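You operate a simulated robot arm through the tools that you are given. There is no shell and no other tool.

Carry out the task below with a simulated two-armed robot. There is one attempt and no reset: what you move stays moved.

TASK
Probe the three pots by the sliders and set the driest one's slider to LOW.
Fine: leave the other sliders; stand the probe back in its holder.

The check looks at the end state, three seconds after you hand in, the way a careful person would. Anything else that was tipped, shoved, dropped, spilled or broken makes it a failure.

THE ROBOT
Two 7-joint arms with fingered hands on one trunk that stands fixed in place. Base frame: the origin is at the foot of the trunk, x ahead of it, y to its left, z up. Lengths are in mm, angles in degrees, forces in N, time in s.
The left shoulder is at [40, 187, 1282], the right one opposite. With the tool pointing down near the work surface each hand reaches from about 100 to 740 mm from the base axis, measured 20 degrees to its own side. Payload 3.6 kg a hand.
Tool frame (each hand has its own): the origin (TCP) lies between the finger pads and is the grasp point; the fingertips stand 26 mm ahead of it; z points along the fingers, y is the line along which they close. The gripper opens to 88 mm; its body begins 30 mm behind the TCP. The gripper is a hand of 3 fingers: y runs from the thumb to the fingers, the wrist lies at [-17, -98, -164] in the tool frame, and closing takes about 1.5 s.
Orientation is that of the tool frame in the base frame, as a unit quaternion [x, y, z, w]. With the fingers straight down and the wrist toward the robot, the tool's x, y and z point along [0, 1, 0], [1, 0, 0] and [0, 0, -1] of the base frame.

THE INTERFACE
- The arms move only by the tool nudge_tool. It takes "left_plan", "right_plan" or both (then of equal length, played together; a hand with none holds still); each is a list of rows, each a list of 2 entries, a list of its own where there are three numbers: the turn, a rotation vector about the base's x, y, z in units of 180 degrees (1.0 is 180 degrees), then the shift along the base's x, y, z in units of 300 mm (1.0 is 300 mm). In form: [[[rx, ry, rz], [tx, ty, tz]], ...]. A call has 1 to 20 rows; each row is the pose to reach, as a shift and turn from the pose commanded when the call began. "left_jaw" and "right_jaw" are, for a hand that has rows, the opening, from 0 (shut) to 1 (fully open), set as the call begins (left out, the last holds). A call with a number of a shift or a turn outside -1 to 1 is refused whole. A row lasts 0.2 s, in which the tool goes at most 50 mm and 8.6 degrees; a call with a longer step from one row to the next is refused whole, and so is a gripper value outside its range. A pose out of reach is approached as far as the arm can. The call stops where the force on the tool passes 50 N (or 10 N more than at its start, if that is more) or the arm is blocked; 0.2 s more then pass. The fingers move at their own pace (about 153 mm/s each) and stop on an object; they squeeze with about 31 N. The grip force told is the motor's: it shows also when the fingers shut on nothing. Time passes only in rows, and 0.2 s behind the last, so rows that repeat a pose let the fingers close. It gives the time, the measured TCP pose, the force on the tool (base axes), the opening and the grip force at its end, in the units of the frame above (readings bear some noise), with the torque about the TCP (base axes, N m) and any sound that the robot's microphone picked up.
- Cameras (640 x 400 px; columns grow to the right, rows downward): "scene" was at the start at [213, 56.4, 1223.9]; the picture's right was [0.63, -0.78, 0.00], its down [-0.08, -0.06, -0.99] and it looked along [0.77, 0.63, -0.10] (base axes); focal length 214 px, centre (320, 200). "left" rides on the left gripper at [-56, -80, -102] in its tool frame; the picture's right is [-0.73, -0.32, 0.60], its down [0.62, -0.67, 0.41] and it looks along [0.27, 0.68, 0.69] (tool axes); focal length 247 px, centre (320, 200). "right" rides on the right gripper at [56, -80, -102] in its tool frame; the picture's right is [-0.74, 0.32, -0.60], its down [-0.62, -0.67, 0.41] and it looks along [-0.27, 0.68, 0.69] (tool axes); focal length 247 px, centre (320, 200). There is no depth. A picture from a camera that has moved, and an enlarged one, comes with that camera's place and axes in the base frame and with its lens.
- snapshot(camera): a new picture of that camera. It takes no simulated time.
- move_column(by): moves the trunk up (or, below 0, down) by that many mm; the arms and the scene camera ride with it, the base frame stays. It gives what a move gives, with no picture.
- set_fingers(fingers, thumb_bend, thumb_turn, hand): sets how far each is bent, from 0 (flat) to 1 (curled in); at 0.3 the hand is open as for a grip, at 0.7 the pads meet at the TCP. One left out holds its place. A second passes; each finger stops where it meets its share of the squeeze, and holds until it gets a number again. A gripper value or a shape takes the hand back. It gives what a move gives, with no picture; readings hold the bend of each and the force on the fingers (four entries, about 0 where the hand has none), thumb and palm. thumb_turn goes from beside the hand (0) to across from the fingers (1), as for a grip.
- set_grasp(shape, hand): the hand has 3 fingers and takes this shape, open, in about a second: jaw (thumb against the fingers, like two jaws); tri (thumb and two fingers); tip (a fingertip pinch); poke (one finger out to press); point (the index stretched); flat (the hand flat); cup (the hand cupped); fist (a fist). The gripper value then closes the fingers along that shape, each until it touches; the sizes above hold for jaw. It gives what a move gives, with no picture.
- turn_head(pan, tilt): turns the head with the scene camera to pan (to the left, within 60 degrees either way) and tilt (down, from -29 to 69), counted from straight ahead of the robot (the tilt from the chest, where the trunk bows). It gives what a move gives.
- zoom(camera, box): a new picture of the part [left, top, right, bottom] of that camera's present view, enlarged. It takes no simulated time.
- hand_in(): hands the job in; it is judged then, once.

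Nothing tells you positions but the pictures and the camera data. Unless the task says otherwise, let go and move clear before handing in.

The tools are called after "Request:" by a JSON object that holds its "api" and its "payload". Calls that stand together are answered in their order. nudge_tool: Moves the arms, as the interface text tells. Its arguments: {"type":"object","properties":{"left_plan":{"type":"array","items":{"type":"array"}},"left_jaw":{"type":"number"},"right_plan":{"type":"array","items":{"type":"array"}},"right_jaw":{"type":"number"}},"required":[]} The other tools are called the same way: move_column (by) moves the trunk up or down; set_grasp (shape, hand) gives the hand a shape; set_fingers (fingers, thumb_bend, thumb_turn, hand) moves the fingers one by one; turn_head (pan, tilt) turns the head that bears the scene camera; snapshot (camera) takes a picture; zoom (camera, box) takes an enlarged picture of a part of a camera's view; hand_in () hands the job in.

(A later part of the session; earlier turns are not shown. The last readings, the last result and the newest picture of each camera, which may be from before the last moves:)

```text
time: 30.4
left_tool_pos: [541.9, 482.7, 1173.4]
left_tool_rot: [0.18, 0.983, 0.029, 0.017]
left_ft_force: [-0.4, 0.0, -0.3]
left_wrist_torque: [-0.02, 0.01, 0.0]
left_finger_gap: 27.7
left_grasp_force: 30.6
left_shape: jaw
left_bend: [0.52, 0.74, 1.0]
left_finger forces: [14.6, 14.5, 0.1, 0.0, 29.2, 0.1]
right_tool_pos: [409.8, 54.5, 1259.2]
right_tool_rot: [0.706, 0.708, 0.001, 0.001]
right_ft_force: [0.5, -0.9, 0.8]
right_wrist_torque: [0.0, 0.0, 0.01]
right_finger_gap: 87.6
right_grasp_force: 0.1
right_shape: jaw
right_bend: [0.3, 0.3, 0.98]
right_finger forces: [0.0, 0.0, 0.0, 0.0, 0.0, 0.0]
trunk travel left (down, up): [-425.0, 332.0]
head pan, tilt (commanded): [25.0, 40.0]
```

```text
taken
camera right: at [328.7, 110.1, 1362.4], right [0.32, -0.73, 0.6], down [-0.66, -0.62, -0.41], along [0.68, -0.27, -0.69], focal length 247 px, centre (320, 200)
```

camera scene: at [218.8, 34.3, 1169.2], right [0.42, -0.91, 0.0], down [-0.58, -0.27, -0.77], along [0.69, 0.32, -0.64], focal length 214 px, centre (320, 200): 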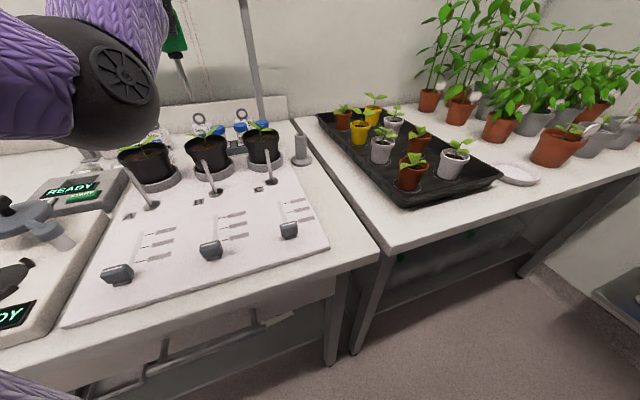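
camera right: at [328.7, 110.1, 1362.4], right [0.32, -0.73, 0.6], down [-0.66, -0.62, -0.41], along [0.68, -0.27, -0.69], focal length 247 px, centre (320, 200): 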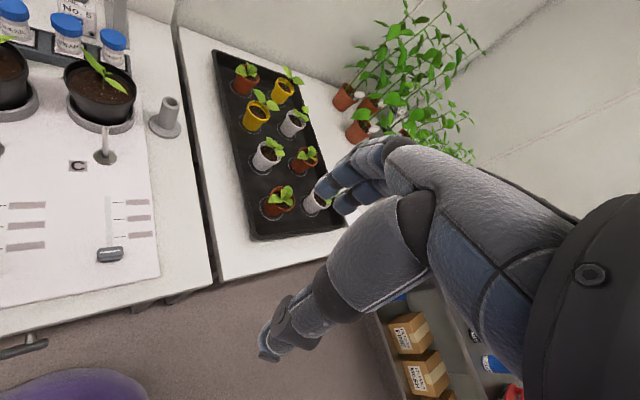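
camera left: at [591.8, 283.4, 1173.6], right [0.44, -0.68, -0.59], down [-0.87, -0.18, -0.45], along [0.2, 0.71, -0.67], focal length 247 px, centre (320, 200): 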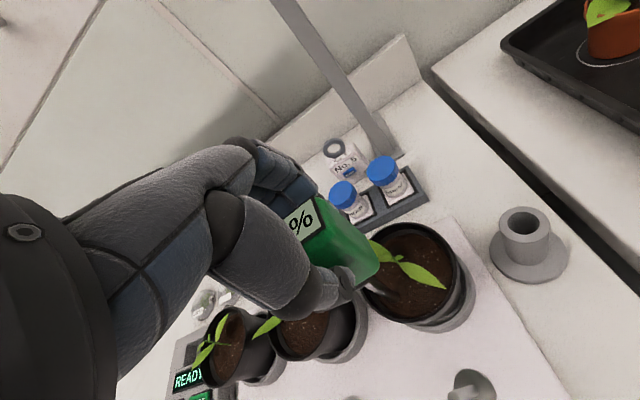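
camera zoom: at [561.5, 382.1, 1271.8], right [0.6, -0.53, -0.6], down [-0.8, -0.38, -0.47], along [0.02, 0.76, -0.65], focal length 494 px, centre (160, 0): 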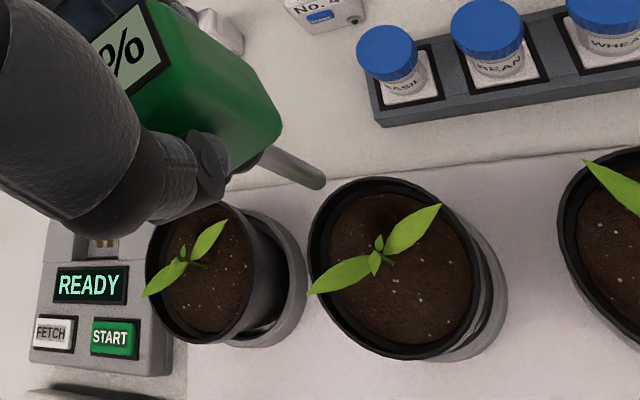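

The probe hangs over pot B's back half. I make a small correction and descend to just above the soil.

Request:
{"api": "nudge_tool", "payload": {"left_plan": [[[0, 0, 0], [0.002, -0.003, -0.05]], [[0, 0, 0], [0.002, -0.006, -0.1]], [[0, 0, 0], [0.002, -0.006, -0.15]], [[0, 0, 0], [0.002, -0.006, -0.2]], [[0, 0, 0], [0.002, -0.006, -0.25]], [[0, 0, 0], [0.002, -0.006, -0.28]], [[0, 0, 0], [0.002, -0.006, -0.28]]]}}

Request:
{"api": "zoom", "payload": {"camera": "scene", "box": [180, 50, 240, 160]}}

Request:
{"api": "zoom", "payload": {"camera": "scene", "box": [190, 112, 230, 150]}}

Request:
{"api": "zoom", "payload": {"camera": "left", "box": [350, 240, 470, 340]}}

```text
time: 32.0
left_tool_pos: [542.3, 479.7, 1090.6]
left_tool_rot: [0.181, 0.983, 0.029, 0.015]
left_ft_force: [-0.3, -0.1, -1.5]
left_wrist_torque: [-0.01, 0.01, -0.01]
left_finger_gap: 27.6
left_grasp_force: 31.1
left_shape: jaw
left_bend: [0.52, 0.74, 1.0]
left_finger forces: [14.6, 14.5, 0.0, 0.0, 29.2, 0.1]
right_tool_pos: [409.4, 54.3, 1259.7]
right_tool_rot: [0.706, 0.708, 0.0, 0.0]
right_ft_force: [0.1, 0.8, 0.5]
right_wrist_torque: [-0.01, -0.02, 0.02]
right_finger_gap: 87.7
right_grasp_force: 0.0
right_shape: jaw
right_bend: [0.3, 0.3, 0.98]
right_finger forces: [0.0, 0.0, 0.0, 0.0, 0.0, 0.0]
trunk travel left (down, up): [-425.0, 332.0]
head pan, tilt (commanded): [25.0, 40.0]
```

```text
3.64 times, centred on (210, 105) of scene
camera zoom: at [218.8, 34.3, 1169.2], right [0.42, -0.91, 0.0], down [-0.58, -0.27, -0.77], along [0.69, 0.32, -0.64], focal length 780 px, centre (720, 546)
```

zoom: 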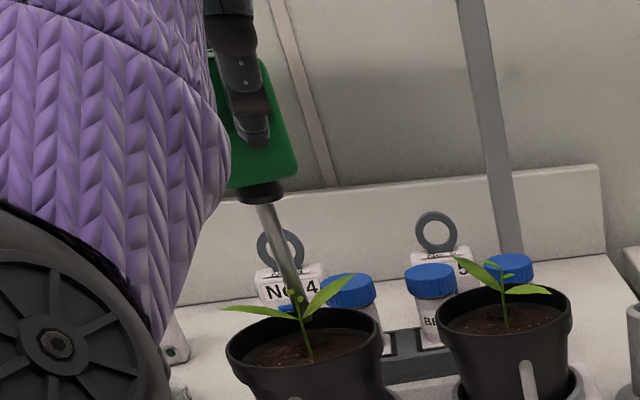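

```text
10.53 times, centred on (210, 131) of scene
camera zoom: at [218.8, 34.3, 1169.2], right [0.42, -0.91, 0.0], down [-0.58, -0.27, -0.77], along [0.69, 0.32, -0.64], focal length 2258 px, centre (1478, 926)
```

zoom: 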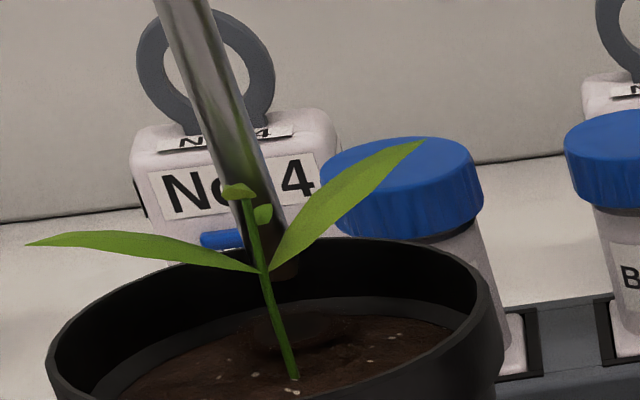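

```text
4.00 times, centred on (410, 290) of left
camera zoom: at [561.9, 380.5, 1188.5], right [0.6, -0.53, -0.6], down [-0.8, -0.38, -0.47], along [0.02, 0.76, -0.65], focal length 988 px, centre (-40, -160)
```

zoom: 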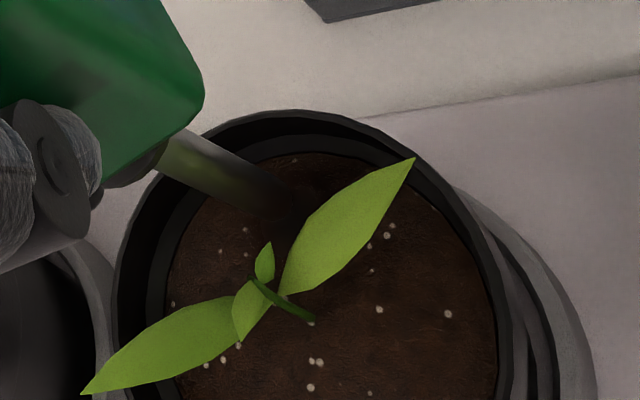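

Tip and hole agree in both views. Going down gently into pot B's hole.

Request:
{"api": "nudge_tool", "payload": {"left_plan": [[[0, 0, 0], [0, 0, -0.015]], [[0, 0, 0], [0, 0, -0.03]], [[0, 0, 0], [0, 0, -0.045]], [[0, 0, 0], [0, 0, -0.057]], [[0, 0, 0], [0, 0, -0.069]], [[0, 0, 0], [0, 0, -0.08]]]}}

Request:
{"api": "zoom", "payload": {"camera": "scene", "box": [190, 112, 230, 150]}}

```text
time: 33.4
left_tool_pos: [543.1, 480.8, 1064.5]
left_tool_rot: [0.182, 0.983, 0.03, 0.016]
left_ft_force: [-0.3, -0.1, -1.6]
left_wrist_torque: [0.02, -0.01, 0.0]
left_finger_gap: 27.9
left_grasp_force: 30.9
left_shape: jaw
left_bend: [0.52, 0.74, 1.0]
left_finger forces: [14.5, 14.5, 0.0, 0.0, 29.3, 0.0]
right_tool_pos: [409.3, 54.7, 1259.0]
right_tool_rot: [0.707, 0.708, 0.0, 0.0]
right_ft_force: [-0.5, 0.6, 0.5]
right_wrist_torque: [0.01, -0.01, 0.01]
right_finger_gap: 87.5
right_grasp_force: 0.0
right_shape: jaw
right_bend: [0.3, 0.3, 0.98]
right_finger forces: [0.0, 0.0, 0.1, 0.0, 0.0, 0.0]
trunk travel left (down, up): [-425.0, 332.0]
head pan, tilt (commanded): [25.0, 40.0]
```

```text
10.53 times, centred on (210, 131) of scene
camera zoom: at [218.8, 34.3, 1169.2], right [0.42, -0.91, 0.0], down [-0.58, -0.27, -0.77], along [0.69, 0.32, -0.64], focal length 2258 px, centre (1478, 926)
```

zoom: 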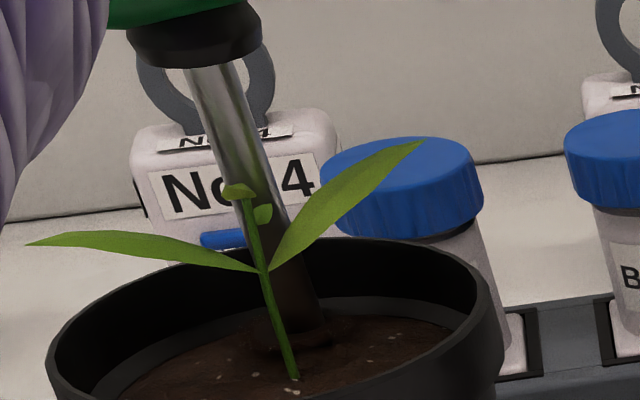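

It slides in without resistance. Going down to the same depth as in pot C and reading the display.

Request:
{"api": "nudge_tool", "payload": {"left_plan": [[[0, 0, 0], [0, 0, -0.015]], [[0, 0, 0], [0, 0, -0.03]], [[0, 0, 0], [0, 0, -0.045]], [[0, 0, 0], [0, 0, -0.057]], [[0, 0, 0], [0, 0, -0.057]], [[0, 0, 0], [0, 0, -0.057]], [[0, 0, 0], [0, 0, -0.057]], [[0, 0, 0], [0, 0, -0.057]], [[0, 0, 0], [0, 0, -0.057]], [[0, 0, 0], [0, 0, -0.057]]]}}

Request:
{"api": "zoom", "payload": {"camera": "scene", "box": [160, 50, 240, 110]}}

Request:
{"api": "snapshot", "payload": {"camera": "left"}}

```text
time: 35.6
left_tool_pos: [542.9, 479.5, 1047.6]
left_tool_rot: [0.182, 0.983, 0.028, 0.016]
left_ft_force: [-0.3, 0.1, -1.6]
left_wrist_torque: [-0.01, 0.03, 0.02]
left_finger_gap: 27.7
left_grasp_force: 30.7
left_shape: jaw
left_bend: [0.52, 0.74, 1.0]
left_finger forces: [14.5, 14.4, 0.1, 0.0, 29.1, 0.1]
right_tool_pos: [409.1, 55.1, 1258.3]
right_tool_rot: [0.707, 0.708, 0.0, 0.0]
right_ft_force: [0.1, -0.2, -0.5]
right_wrist_torque: [0.0, 0.02, 0.0]
right_finger_gap: 87.6
right_grasp_force: 0.1
right_shape: jaw
right_bend: [0.3, 0.3, 0.98]
right_finger forces: [0.0, 0.0, 0.0, 0.0, 0.0, 0.0]
trunk travel left (down, up): [-425.0, 332.0]
head pan, tilt (commanded): [25.0, 40.0]
```

```text
6.67 times, centred on (200, 80) of scene
camera zoom: at [218.8, 34.3, 1169.2], right [0.42, -0.91, 0.0], down [-0.58, -0.27, -0.77], along [0.69, 0.32, -0.64], focal length 1430 px, centre (1120, 1000)
```

zoom: 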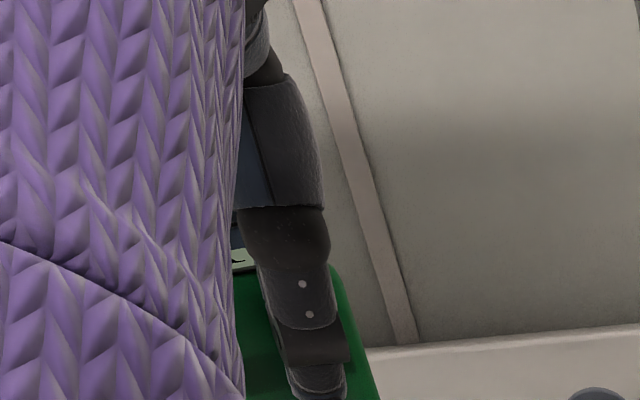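

```text
taken
camera left: at [562.7, 380.1, 1146.5], right [0.6, -0.53, -0.6], down [-0.8, -0.38, -0.47], along [0.02, 0.76, -0.65], focal length 247 px, centre (320, 200)
```

left: 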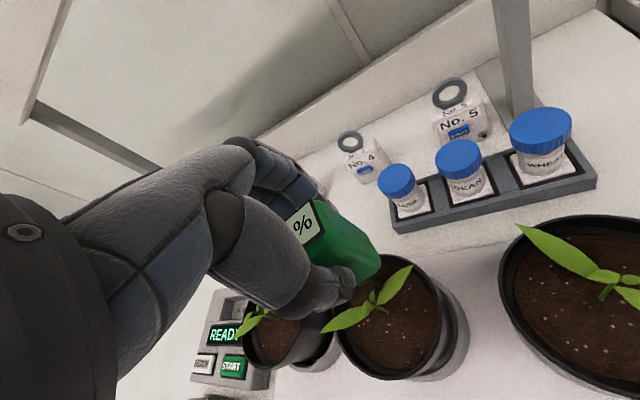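

The display is hidden behind my left sleeve from the head camera. I'll bring the right hand's camera around to the front-right (well away from the left arm) so that it can see the display from the side.

Request:
{"api": "nudge_tool", "payload": {"right_plan": [[[0.0087, -0.0151, 0.0325], [0.016, 0.027, -0.046]], [[0.0174, -0.0302, 0.0651], [0.033, 0.054, -0.091]], [[0.0262, -0.0453, 0.0976], [0.049, 0.081, -0.137]], [[0.0349, -0.0604, 0.1302], [0.065, 0.108, -0.183]], [[0.0436, -0.0755, 0.1627], [0.082, 0.135, -0.229]], [[0.0523, -0.0906, 0.1952], [0.098, 0.162, -0.274]], [[0.061, -0.1057, 0.2278], [0.114, 0.189, -0.32]], [[0.0698, -0.1208, 0.2603], [0.13, 0.216, -0.366]], [[0.0785, -0.1359, 0.2929], [0.147, 0.243, -0.411]], [[0.0872, -0.151, 0.3254], [0.163, 0.27, -0.457]], [[0.0872, -0.151, 0.3254], [0.163, 0.27, -0.457]]]}}

Request:
{"api": "snapshot", "payload": {"camera": "right"}}

Request:
{"api": "snapshot", "payload": {"camera": "scene"}}

```text
time: 38.0
left_tool_pos: [543.8, 480.3, 1048.4]
left_tool_rot: [0.182, 0.983, 0.029, 0.017]
left_ft_force: [0.2, 0.6, -1.2]
left_wrist_torque: [0.0, -0.01, -0.02]
left_finger_gap: 27.7
left_grasp_force: 31.0
left_shape: jaw
left_bend: [0.52, 0.74, 1.0]
left_finger forces: [14.6, 14.5, 0.0, 0.0, 29.3, 0.0]
right_tool_pos: [459.0, 135.9, 1122.1]
right_tool_rot: [0.25, 0.933, 0.25, 0.067]
right_ft_force: [0.0, -0.4, 0.8]
right_wrist_torque: [-0.02, 0.01, -0.03]
right_finger_gap: 87.9
right_grasp_force: 0.0
right_shape: jaw
right_bend: [0.3, 0.3, 0.98]
right_finger forces: [0.0, 0.0, 0.1, 0.0, 0.0, 0.1]
trunk travel left (down, up): [-425.0, 332.0]
head pan, tilt (commanded): [25.0, 40.0]
```

```text
taken
camera right: at [349.1, 58.9, 1171.7], right [0.62, -0.39, 0.68], down [0.36, -0.63, -0.69], along [0.69, 0.67, -0.26], focal length 247 px, centre (320, 200)
```

right: 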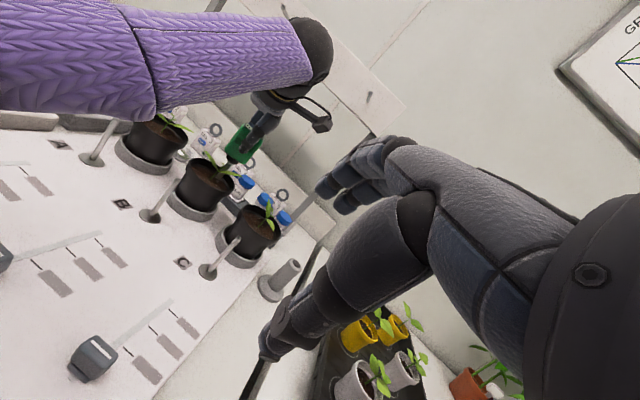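

```text
taken
camera scene: at [218.6, 34.4, 1169.2], right [0.42, -0.91, 0.0], down [-0.58, -0.27, -0.77], along [0.69, 0.32, -0.64], focal length 214 px, centre (320, 200)
```

scene: 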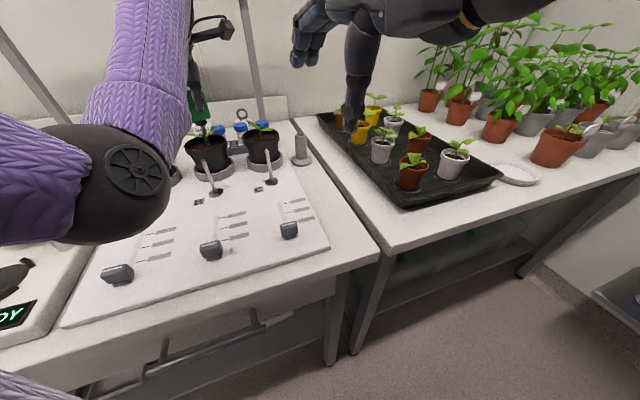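

Request:
{"api": "zoom", "payload": {"camera": "right", "box": [215, 110, 275, 170]}}

Request:
{"api": "zoom", "payload": {"camera": "right", "box": [150, 80, 310, 220]}}

```text
6.67 times, centred on (245, 140) of right
camera zoom: at [349.1, 58.9, 1171.7], right [0.62, -0.39, 0.68], down [0.36, -0.63, -0.69], along [0.69, 0.67, -0.26], focal length 1646 px, centre (820, 600)
```

zoom: 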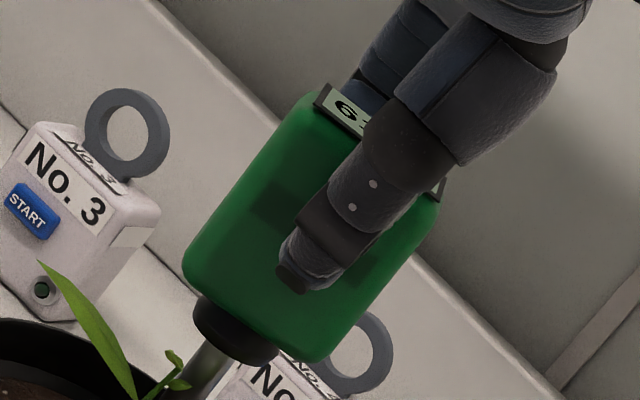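

```text
2.86 times, centred on (230, 150) of right
camera zoom: at [349.1, 58.9, 1171.7], right [0.62, -0.39, 0.68], down [0.36, -0.63, -0.69], along [0.69, 0.67, -0.26], focal length 706 px, centre (577, 343)
```

zoom: 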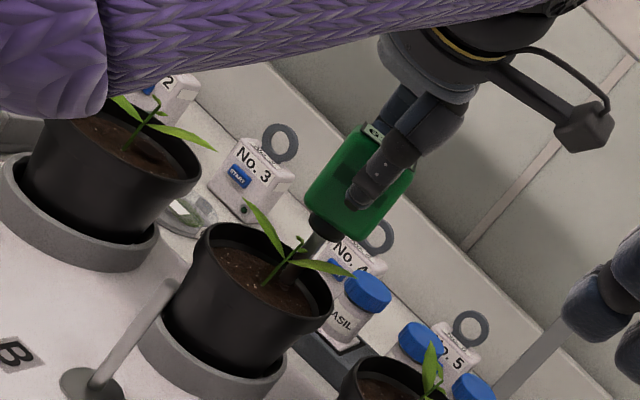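

Request:
{"api": "zoom", "payload": {"camera": "right", "box": [240, 114, 260, 128]}}

Request:
{"api": "zoom", "payload": {"camera": "scene", "box": [180, 75, 210, 100]}}

```text
16.00 times, centred on (250, 121) of right
camera zoom: at [349.1, 58.9, 1171.7], right [0.62, -0.39, 0.68], down [0.36, -0.63, -0.69], along [0.69, 0.67, -0.26], focal length 3952 px, centre (1440, 1464)
```

zoom: 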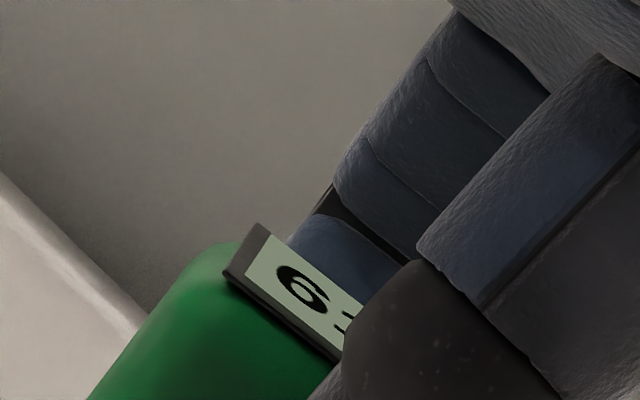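

```text
16.00 times, centred on (195, 88) of scene
camera zoom: at [218.6, 34.4, 1169.2], right [0.42, -0.91, 0.0], down [-0.58, -0.27, -0.77], along [0.69, 0.32, -0.64], focal length 3432 px, centre (2320, 2000)
```

zoom: 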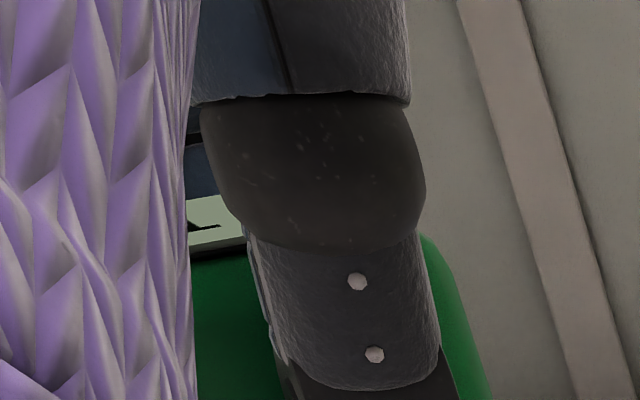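

Pot B reads "6x" (two digits, sixties), wetter than C's 44. Lifting out and moving to pot A at height, turning 20° so that the right camera sees the digits.

Request:
{"api": "nudge_tool", "payload": {"left_plan": [[[0, 0, 0], [0, 0, 0.03]], [[0, 0, 0], [0, 0, 0.07]], [[0, 0, 0], [0, 0, 0.12]], [[0, 0, 0], [0, 0, 0.18]], [[0, 0, 0], [0, 0, 0.24]], [[0, 0, 0], [0, 0, 0.3]], [[0, 0, 0], [0, 0, 0.36]], [[0, 0, 0], [0, 0, 0.42]], [[0, 0, 0.015], [-0.045, 0.045, 0.42]], [[0, 0, 0.034], [-0.095, 0.095, 0.42]], [[0, 0, 0.053], [-0.145, 0.145, 0.42]], [[0, 0, 0.073], [-0.195, 0.195, 0.42]], [[0, 0, 0.093], [-0.245, 0.245, 0.42]], [[0, 0, 0.111], [-0.28, 0.28, 0.42]], [[0, 0, 0.111], [-0.294, 0.292, 0.42]], [[0, 0, 0.111], [-0.294, 0.292, 0.42]]]}}

Request:
{"api": "snapshot", "payload": {"camera": "right"}}

Request:
{"api": "snapshot", "payload": {"camera": "left"}}

Request:
{"api": "snapshot", "payload": {"camera": "scene"}}

```text
time: 41.4
left_tool_pos: [454.8, 567.8, 1173.5]
left_tool_rot: [0.008, 0.999, 0.031, 0.01]
left_ft_force: [0.0, -0.7, -1.5]
left_wrist_torque: [0.0, -0.01, 0.01]
left_finger_gap: 27.7
left_grasp_force: 30.6
left_shape: jaw
left_bend: [0.52, 0.74, 1.0]
left_finger forces: [14.6, 14.5, 0.1, 0.0, 29.1, 0.0]
right_tool_pos: [457.7, 136.5, 1122.8]
right_tool_rot: [0.249, 0.933, 0.25, 0.067]
right_ft_force: [0.4, -0.1, 0.2]
right_wrist_torque: [-0.06, 0.0, 0.0]
right_finger_gap: 87.7
right_grasp_force: 0.1
right_shape: jaw
right_bend: [0.3, 0.3, 0.98]
right_finger forces: [0.0, 0.0, 0.0, 0.0, 0.1, 0.0]
trunk travel left (down, up): [-425.0, 332.0]
head pan, tilt (commanded): [25.0, 40.0]
```

```text
taken
camera right: at [349.2, 59.0, 1172.0], right [0.63, -0.39, 0.68], down [0.36, -0.63, -0.69], along [0.69, 0.67, -0.26], focal length 247 px, centre (320, 200)
```

right: 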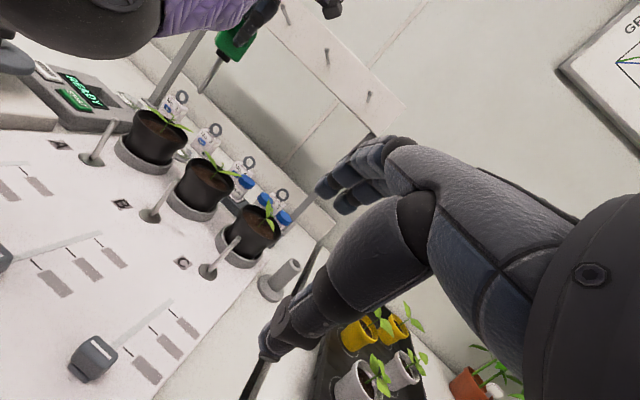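

```text
taken
camera left: at [507.7, 479.8, 1272.5], right [0.74, -0.29, -0.6], down [-0.62, -0.63, -0.47], along [-0.24, 0.72, -0.65], focal length 247 px, centre (320, 200)
```

left: 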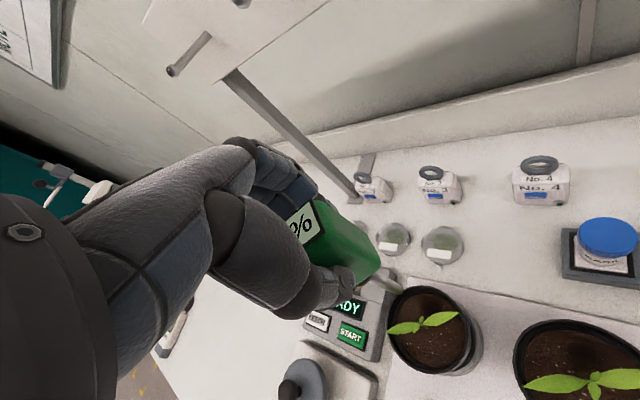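

```text
taken
camera scene: at [218.8, 34.4, 1169.2], right [0.42, -0.91, 0.0], down [-0.58, -0.27, -0.77], along [0.69, 0.32, -0.64], focal length 214 px, centre (320, 200)
```

scene: 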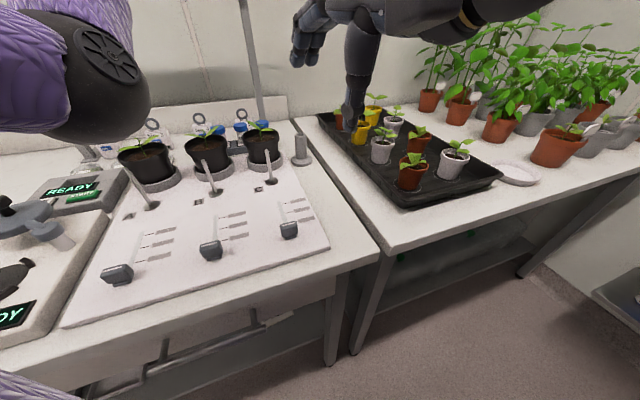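

Over pot A now. Checking the hole and tip from the cameras.

Request:
{"api": "zoom", "payload": {"camera": "left", "box": [340, 240, 500, 390]}}

Request:
{"api": "zoom", "payload": {"camera": "right", "box": [110, 20, 270, 170]}}

Request:
{"api": "zoom", "payload": {"camera": "right", "box": [120, 95, 200, 165]}}

Request:
{"api": "zoom", "payload": {"camera": "scene", "box": [110, 120, 180, 180]}}

```text
2.67 times, centred on (420, 315) of left
camera zoom: at [507.7, 479.8, 1272.5], right [0.74, -0.29, -0.6], down [-0.62, -0.63, -0.47], along [-0.24, 0.72, -0.65], focal length 659 px, centre (53, -107)
```

zoom: 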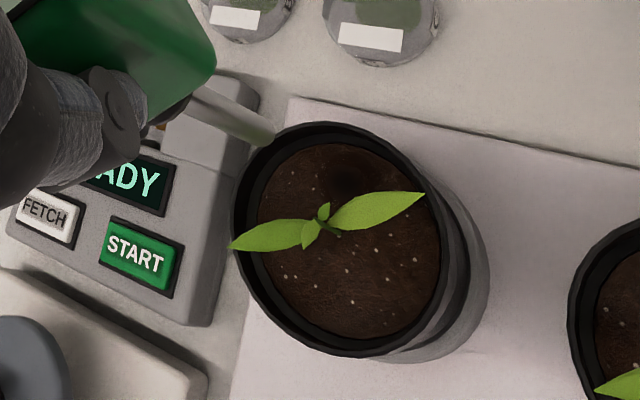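

```text
2.67 times, centred on (190, 95) of right
camera zoom: at [349.2, 59.0, 1172.0], right [0.63, -0.39, 0.68], down [0.36, -0.63, -0.69], along [0.69, 0.67, -0.26], focal length 659 px, centre (667, 480)
```

zoom: 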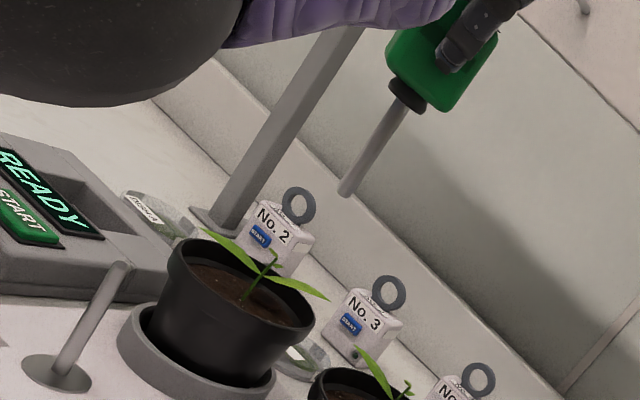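

```text
5.71 times, centred on (160, 130) of right
camera zoom: at [349.2, 59.0, 1172.0], right [0.63, -0.39, 0.68], down [0.36, -0.63, -0.69], along [0.69, 0.67, -0.26], focal length 1411 px, centre (1234, 600)
```

zoom: 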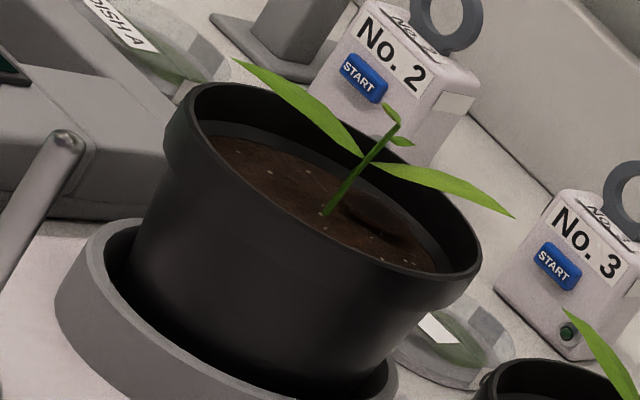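

```text
6.67 times, centred on (145, 150) of scene
camera zoom: at [218.8, 34.4, 1169.2], right [0.42, -0.91, 0.0], down [-0.58, -0.27, -0.77], along [0.69, 0.32, -0.64], focal length 1430 px, centre (1487, 533)
```

zoom: 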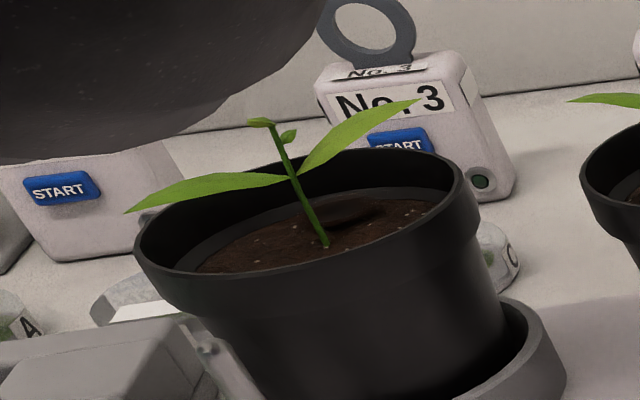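

Tip at about (456, 572), hole at about (456, 572.5). Descending to just above soil A.

Request:
{"api": "nudge_tool", "payload": {"left_plan": [[[0, 0, 0], [0.001, 0.002, -0.05]], [[0, 0, 0], [0.001, 0.002, -0.1]], [[0, 0, 0], [0.001, 0.002, -0.15]], [[0, 0, 0], [0.001, 0.002, -0.2]], [[0, 0, 0], [0.001, 0.002, -0.25]], [[0, 0, 0], [0.001, 0.002, -0.28]], [[0, 0, 0], [0.001, 0.002, -0.28]]]}}

Request:
{"api": "zoom", "payload": {"camera": "left", "box": [350, 230, 470, 340]}}

Request:
{"api": "zoom", "payload": {"camera": "right", "box": [110, 40, 230, 160]}}

Request:
{"api": "snapshot", "payload": {"camera": "scene"}}

```text
time: 43.0
left_tool_pos: [456.1, 568.1, 1090.8]
left_tool_rot: [0.008, 0.999, 0.031, 0.011]
left_ft_force: [0.1, -0.1, -1.4]
left_wrist_torque: [-0.03, 0.0, -0.03]
left_finger_gap: 27.6
left_grasp_force: 31.3
left_shape: jaw
left_bend: [0.52, 0.74, 1.0]
left_finger forces: [14.6, 14.4, 0.1, 0.0, 29.1, 0.0]
right_tool_pos: [459.4, 135.1, 1123.0]
right_tool_rot: [0.25, 0.933, 0.25, 0.067]
right_ft_force: [0.0, -0.3, -0.2]
right_wrist_torque: [0.01, 0.01, 0.01]
right_finger_gap: 87.5
right_grasp_force: 0.0
right_shape: jaw
right_bend: [0.3, 0.3, 0.98]
right_finger forces: [0.0, 0.0, 0.1, 0.0, 0.0, 0.1]
trunk travel left (down, up): [-425.0, 332.0]
head pan, tilt (commanded): [25.0, 40.0]
```

```text
3.64 times, centred on (410, 285) of left
camera zoom: at [507.5, 480.5, 1188.9], right [0.74, -0.29, -0.6], down [-0.62, -0.63, -0.47], along [-0.24, 0.72, -0.65], focal length 898 px, centre (-7, -109)
```

zoom: 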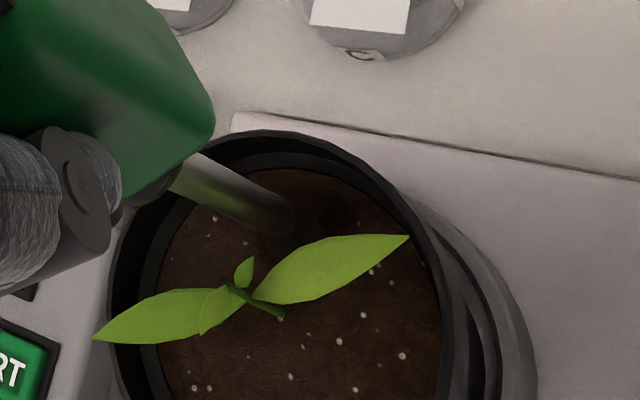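

```text
3.33 times, centred on (170, 100) of right
camera zoom: at [349.1, 59.0, 1172.0], right [0.63, -0.39, 0.68], down [0.36, -0.63, -0.69], along [0.69, 0.67, -0.26], focal length 823 px, centre (820, 533)
```

zoom: 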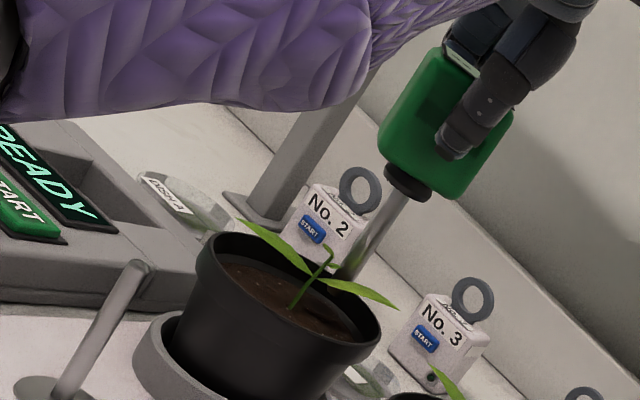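

```text
taken
camera scene: at [218.7, 34.3, 1169.2], right [0.42, -0.91, 0.0], down [-0.58, -0.27, -0.77], along [0.69, 0.32, -0.64], focal length 214 px, centre (320, 200)
```

scene: 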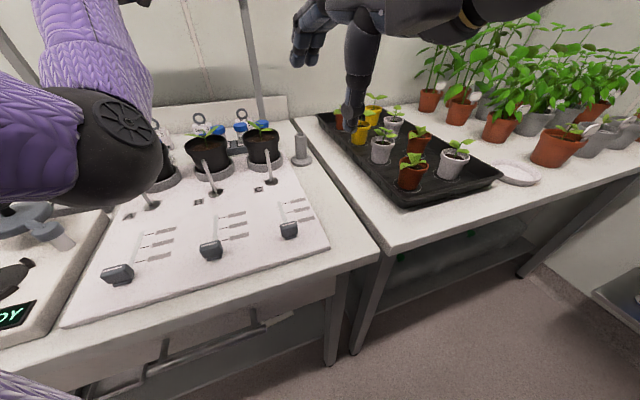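

Request:
{"api": "zoom", "payload": {"camera": "left", "box": [400, 265, 450, 305]}}

Request:
{"api": "zoom", "payload": {"camera": "right", "box": [145, 110, 185, 145]}}

```text
10.00 times, centred on (425, 285) of left
camera zoom: at [507.5, 480.5, 1188.9], right [0.74, -0.29, -0.6], down [-0.62, -0.63, -0.47], along [-0.24, 0.72, -0.65], focal length 2470 px, centre (-730, -650)
```

zoom: 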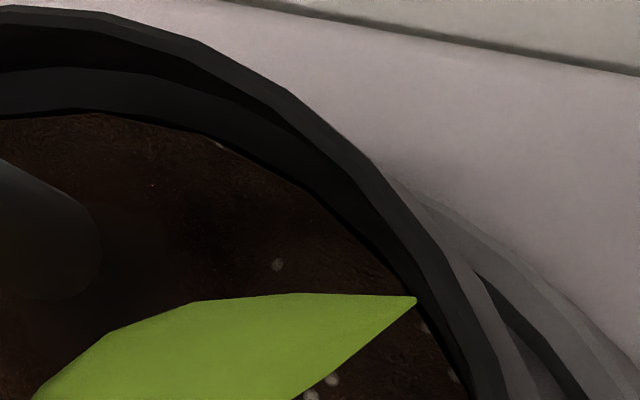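

```text
11.43 times, centred on (165, 128) of right
camera zoom: at [349.1, 59.0, 1172.0], right [0.63, -0.39, 0.68], down [0.36, -0.63, -0.69], along [0.69, 0.67, -0.26], focal length 2823 px, centre (2091, 1029)
```

zoom: 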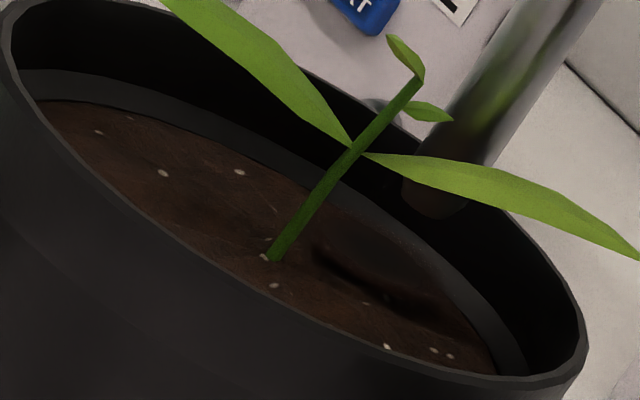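

Alignment looks right (within ~2 mm). Going down gently into pot A's hole.

Request:
{"api": "nudge_tool", "payload": {"left_plan": [[[0, 0, 0], [0, -0.002, -0.015]], [[0, 0, 0], [0, -0.002, -0.03]], [[0, 0, 0], [0, -0.002, -0.042]], [[0, 0, 0], [0, -0.002, -0.054]], [[0, 0, 0], [0, -0.002, -0.066]], [[0, 0, 0], [0, -0.002, -0.076]]]}}

Request:
{"api": "zoom", "payload": {"camera": "right", "box": [135, 80, 195, 145]}}

```text
time: 44.4
left_tool_pos: [456.8, 569.2, 1066.2]
left_tool_rot: [0.008, 0.999, 0.031, 0.01]
left_ft_force: [0.0, 0.7, -0.6]
left_wrist_torque: [0.0, 0.02, -0.02]
left_finger_gap: 27.9
left_grasp_force: 30.8
left_shape: jaw
left_bend: [0.52, 0.74, 1.0]
left_finger forces: [14.7, 14.6, 0.0, 0.1, 29.2, 0.0]
right_tool_pos: [457.7, 134.7, 1122.2]
right_tool_rot: [0.25, 0.933, 0.25, 0.067]
right_ft_force: [-0.2, -0.3, 0.0]
right_wrist_torque: [0.02, -0.03, 0.02]
right_finger_gap: 87.8
right_grasp_force: 0.0
right_shape: jaw
right_bend: [0.3, 0.3, 0.98]
right_finger forces: [0.1, 0.0, 0.0, 0.0, 0.1, 0.0]
trunk travel left (down, up): [-425.0, 332.0]
head pan, tilt (commanded): [25.0, 40.0]
```

```text
6.15 times, centred on (165, 112) of right
camera zoom: at [349.1, 59.0, 1172.0], right [0.63, -0.39, 0.68], down [0.36, -0.63, -0.69], along [0.69, 0.67, -0.26], focal length 1520 px, centre (1274, 738)
```

zoom: 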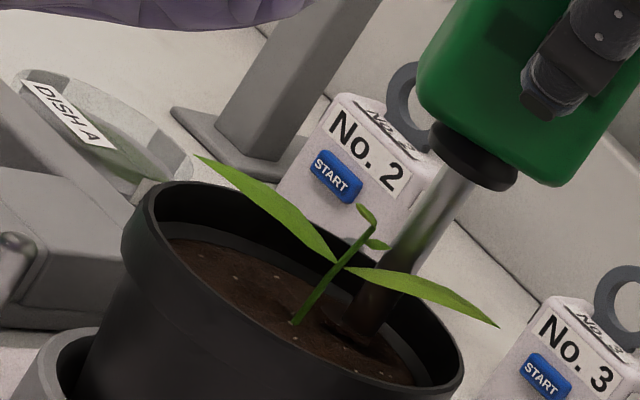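

It is in the hole with no side load. Continuing to the reading depth and waiting for the display.

Request:
{"api": "nudge_tool", "payload": {"left_plan": [[[0, 0, 0], [0, 0, -0.015]], [[0, 0, 0], [0, 0, -0.03]], [[0, 0, 0], [0, 0, -0.045]], [[0, 0, 0], [0, 0, -0.06]], [[0, 0, 0], [0, 0, -0.06]], [[0, 0, 0], [0, 0, -0.06]], [[0, 0, 0], [0, 0, -0.06]], [[0, 0, 0], [0, 0, -0.06]], [[0, 0, 0], [0, 0, -0.06]], [[0, 0, 0], [0, 0, -0.06]]]}}

Request:
{"api": "zoom", "payload": {"camera": "right", "box": [160, 50, 220, 100]}}

Request:
{"api": "snapshot", "payload": {"camera": "right"}}

```text
time: 46.6
left_tool_pos: [455.2, 568.3, 1048.3]
left_tool_rot: [0.008, 0.999, 0.031, 0.011]
left_ft_force: [0.2, -0.9, -1.4]
left_wrist_torque: [-0.01, -0.01, -0.02]
left_finger_gap: 27.5
left_grasp_force: 31.2
left_shape: jaw
left_bend: [0.52, 0.74, 1.0]
left_finger forces: [14.6, 14.5, 0.0, 0.0, 29.1, 0.0]
right_tool_pos: [458.2, 136.0, 1123.2]
right_tool_rot: [0.248, 0.933, 0.25, 0.066]
right_ft_force: [-0.7, -0.4, -0.6]
right_wrist_torque: [-0.01, -0.01, -0.01]
right_finger_gap: 87.6
right_grasp_force: 0.1
right_shape: jaw
right_bend: [0.3, 0.3, 0.98]
right_finger forces: [0.1, 0.1, 0.0, 0.0, 0.0, 0.1]
trunk travel left (down, up): [-425.0, 332.0]
head pan, tilt (commanded): [25.0, 40.0]
```

```text
8.00 times, centred on (190, 75) of right
camera zoom: at [349.1, 59.0, 1172.0], right [0.63, -0.39, 0.68], down [0.36, -0.63, -0.69], along [0.69, 0.67, -0.26], focal length 1976 px, centre (1360, 1200)
```

zoom: 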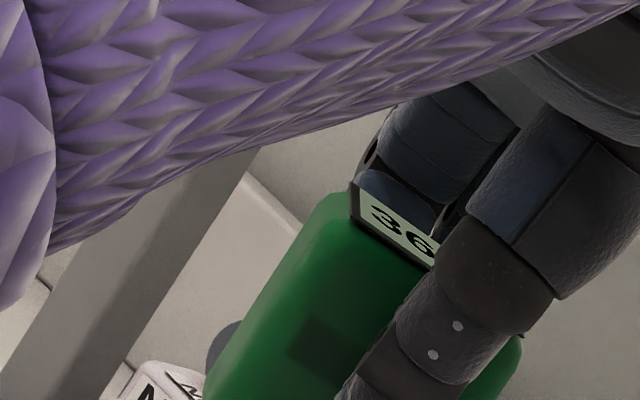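

```text
taken
camera right: at [349.1, 59.0, 1172.0], right [0.63, -0.39, 0.68], down [0.36, -0.63, -0.69], along [0.69, 0.67, -0.26], focal length 247 px, centre (320, 200)
```

right: 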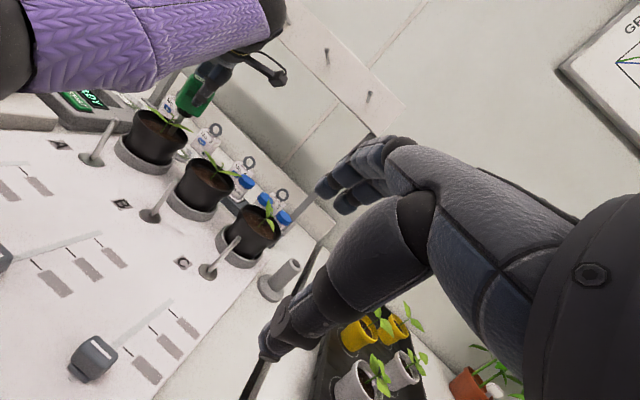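

Request:
{"api": "zoom", "payload": {"camera": "right", "box": [190, 70, 205, 84]}}

Request:
{"api": "zoom", "payload": {"camera": "right", "box": [120, 80, 200, 170]}}

```text
16.00 times, centred on (198, 77) of right
camera zoom: at [349.1, 59.0, 1172.0], right [0.63, -0.39, 0.68], down [0.36, -0.63, -0.69], along [0.69, 0.67, -0.26], focal length 3952 px, centre (2280, 2168)
```

zoom: 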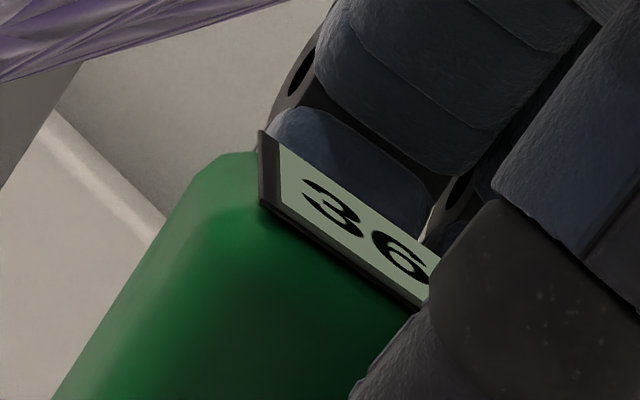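

```text
4.44 times, centred on (160, 125) of right
camera zoom: at [349.1, 59.0, 1172.0], right [0.63, -0.39, 0.68], down [0.36, -0.63, -0.69], along [0.69, 0.67, -0.26], focal length 1098 px, centre (1031, 533)
```

zoom: 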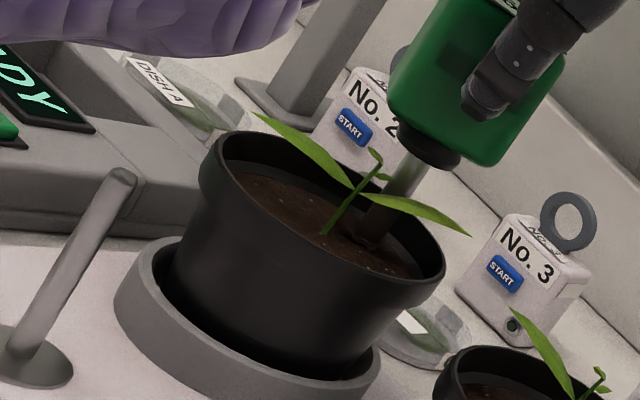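

Pot A reads 36%, pot C 44%, pot B 6x%: pot A is the driest. I now lift the probe out of A and, at the same time, return the right arm to its starting place so it is clear of the left arm.

Request:
{"api": "nudge_tool", "payload": {"left_plan": [[[0, 0, 0], [0, 0, 0.03]], [[0, 0, 0], [0, 0, 0.07]], [[0, 0, 0], [0, 0, 0.12]], [[0, 0, 0], [0, 0, 0.18]], [[0, 0, 0], [0, 0, 0.24]], [[0, 0, 0], [0, 0, 0.3]], [[0, 0, 0], [0, 0, 0.36]], [[0, 0, 0], [0, 0, 0.42]], [[0, 0, 0], [0, 0, 0.42]], [[0, 0, 0], [0, 0, 0.42]], [[0, 0, 0], [0, 0, 0.42]]], "right_plan": [[[-0.0087, 0.0151, -0.0325], [-0.016, -0.027, 0.046]], [[-0.0174, 0.0302, -0.0651], [-0.033, -0.054, 0.091]], [[-0.0262, 0.0453, -0.0976], [-0.049, -0.081, 0.137]], [[-0.0349, 0.0604, -0.1302], [-0.065, -0.108, 0.183]], [[-0.0436, 0.0755, -0.1627], [-0.082, -0.135, 0.229]], [[-0.0523, 0.0906, -0.1952], [-0.098, -0.162, 0.274]], [[-0.061, 0.1057, -0.2278], [-0.114, -0.189, 0.32]], [[-0.0698, 0.1208, -0.2603], [-0.13, -0.216, 0.366]], [[-0.0785, 0.1359, -0.2929], [-0.147, -0.243, 0.411]], [[-0.0872, 0.151, -0.3254], [-0.163, -0.27, 0.457]], [[-0.0872, 0.151, -0.3254], [-0.163, -0.27, 0.457]]]}}

Request:
{"api": "snapshot", "payload": {"camera": "scene"}}

Request:
{"api": "snapshot", "payload": {"camera": "right"}}

```text
time: 49.0
left_tool_pos: [457.0, 566.8, 1175.5]
left_tool_rot: [0.009, 0.999, 0.032, 0.01]
left_ft_force: [0.4, -0.8, -1.2]
left_wrist_torque: [0.0, 0.01, 0.03]
left_finger_gap: 27.5
left_grasp_force: 30.9
left_shape: jaw
left_bend: [0.52, 0.74, 1.0]
left_finger forces: [14.6, 14.4, 0.1, 0.0, 29.1, 0.0]
right_tool_pos: [408.1, 56.1, 1259.0]
right_tool_rot: [0.707, 0.707, 0.0, -0.001]
right_ft_force: [0.4, 0.2, 0.7]
right_wrist_torque: [0.0, 0.02, -0.03]
right_finger_gap: 87.5
right_grasp_force: 0.1
right_shape: jaw
right_bend: [0.3, 0.3, 0.98]
right_finger forces: [0.0, 0.0, 0.0, 0.0, 0.0, 0.0]
trunk travel left (down, up): [-425.0, 332.0]
head pan, tilt (commanded): [25.0, 40.0]
```

```text
taken
camera scene: at [218.9, 34.2, 1169.1], right [0.42, -0.91, 0.0], down [-0.58, -0.27, -0.77], along [0.69, 0.32, -0.64], focal length 214 px, centre (320, 200)
```

scene: 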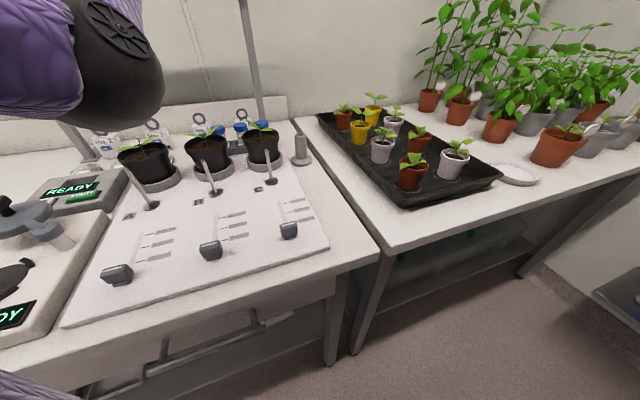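

```text
taken
camera right: at [327.8, 111.6, 1362.3], right [0.32, -0.73, 0.6], down [-0.67, -0.62, -0.41], along [0.67, -0.27, -0.69], focal length 247 px, centre (320, 200)
```

right: 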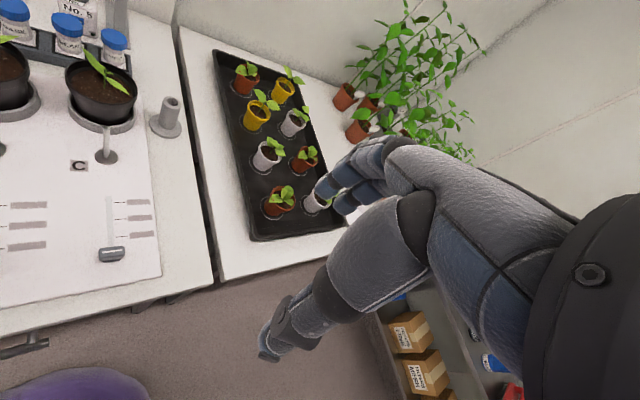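

Everything is in place. Carrying the probe back above its holder at height, turning back 44°.

Request:
{"api": "nudge_tool", "payload": {"left_plan": [[[0, 0, -0.01], [0.04, -0.045, 0]], [[0, 0, -0.03], [0.105, -0.118, 0]], [[0, 0, -0.05], [0.18, -0.202, 0]], [[0, 0, -0.072], [0.255, -0.286, 0]], [[0, 0, -0.096], [0.33, -0.371, 0]], [[0, 0, -0.12], [0.405, -0.455, 0]], [[0, 0, -0.144], [0.48, -0.539, 0]], [[0, 0, -0.168], [0.555, -0.623, 0]], [[0, 0, -0.192], [0.625, -0.702, 0]], [[0, 0, -0.216], [0.685, -0.769, 0]], [[0, 0, -0.236], [0.735, -0.825, 0]], [[0, 0, -0.2444], [0.766, -0.86, 0]], [[0, 0, -0.2444], [0.766, -0.86, 0]]]}}

Request:
{"api": "zoom", "payload": {"camera": "left", "box": [340, 200, 500, 340]}}

Request:
{"api": "zoom", "payload": {"camera": "scene", "box": [250, 20, 350, 180]}}

Request:
{"api": "zoom", "payload": {"camera": "right", "box": [130, 20, 230, 150]}}

```text
time: 51.8
left_tool_pos: [685.8, 310.8, 1175.9]
left_tool_rot: [0.382, 0.924, 0.024, 0.022]
left_ft_force: [0.1, 0.2, -1.0]
left_wrist_torque: [-0.02, -0.01, 0.0]
left_finger_gap: 27.4
left_grasp_force: 31.1
left_shape: jaw
left_bend: [0.52, 0.74, 1.0]
left_finger forces: [14.6, 14.4, 0.1, 0.0, 28.9, 0.0]
right_tool_pos: [408.3, 57.4, 1259.3]
right_tool_rot: [0.706, 0.708, 0.0, 0.0]
right_ft_force: [-0.5, 0.4, 1.2]
right_wrist_torque: [0.01, 0.03, -0.03]
right_finger_gap: 87.7
right_grasp_force: 0.0
right_shape: jaw
right_bend: [0.3, 0.3, 0.98]
right_finger forces: [0.1, 0.1, 0.0, 0.1, 0.0, 0.0]
trunk travel left (down, up): [-425.0, 332.0]
head pan, tilt (commanded): [25.0, 40.0]
```

```text
2.86 times, centred on (420, 270) of left
camera zoom: at [662.9, 210.9, 1274.4], right [0.33, -0.73, -0.6], down [-0.88, -0.02, -0.47], along [0.33, 0.69, -0.65], focal length 706 px, centre (34, 0)
```

zoom: 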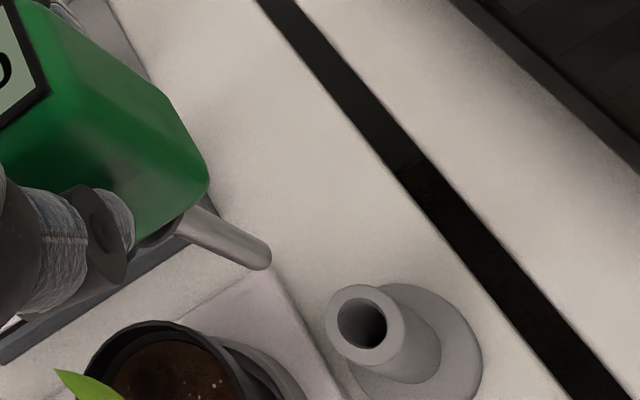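

```text
2.50 times, centred on (300, 100) of scene
camera zoom: at [218.7, 34.3, 1169.2], right [0.42, -0.91, 0.0], down [-0.58, -0.27, -0.77], along [0.69, 0.32, -0.64], focal length 536 px, centre (370, 450)
```

zoom: 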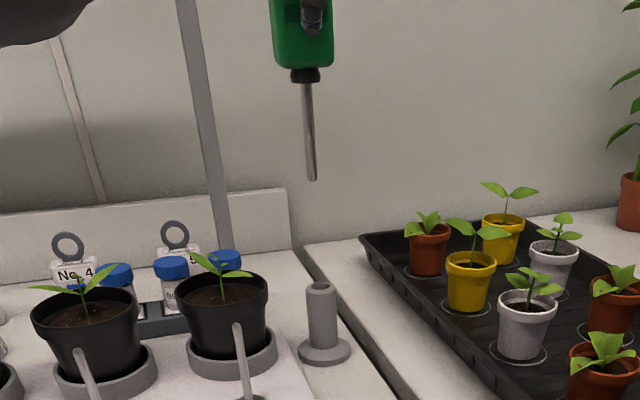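

```text
3.08 times, centred on (180, 85) of right
camera zoom: at [327.6, 111.6, 1362.2], right [0.32, -0.73, 0.6], down [-0.66, -0.62, -0.41], along [0.68, -0.27, -0.69], focal length 760 px, centre (751, 554)
```

zoom: 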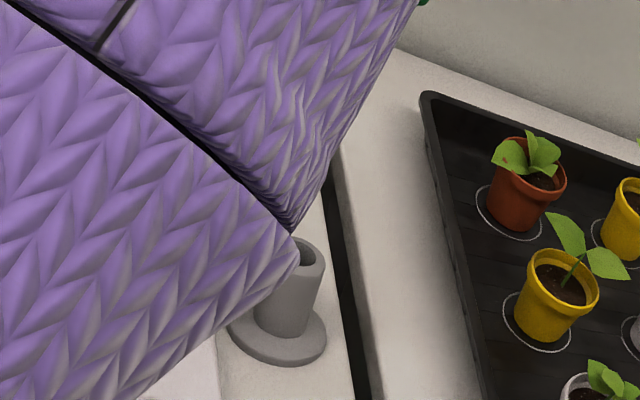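

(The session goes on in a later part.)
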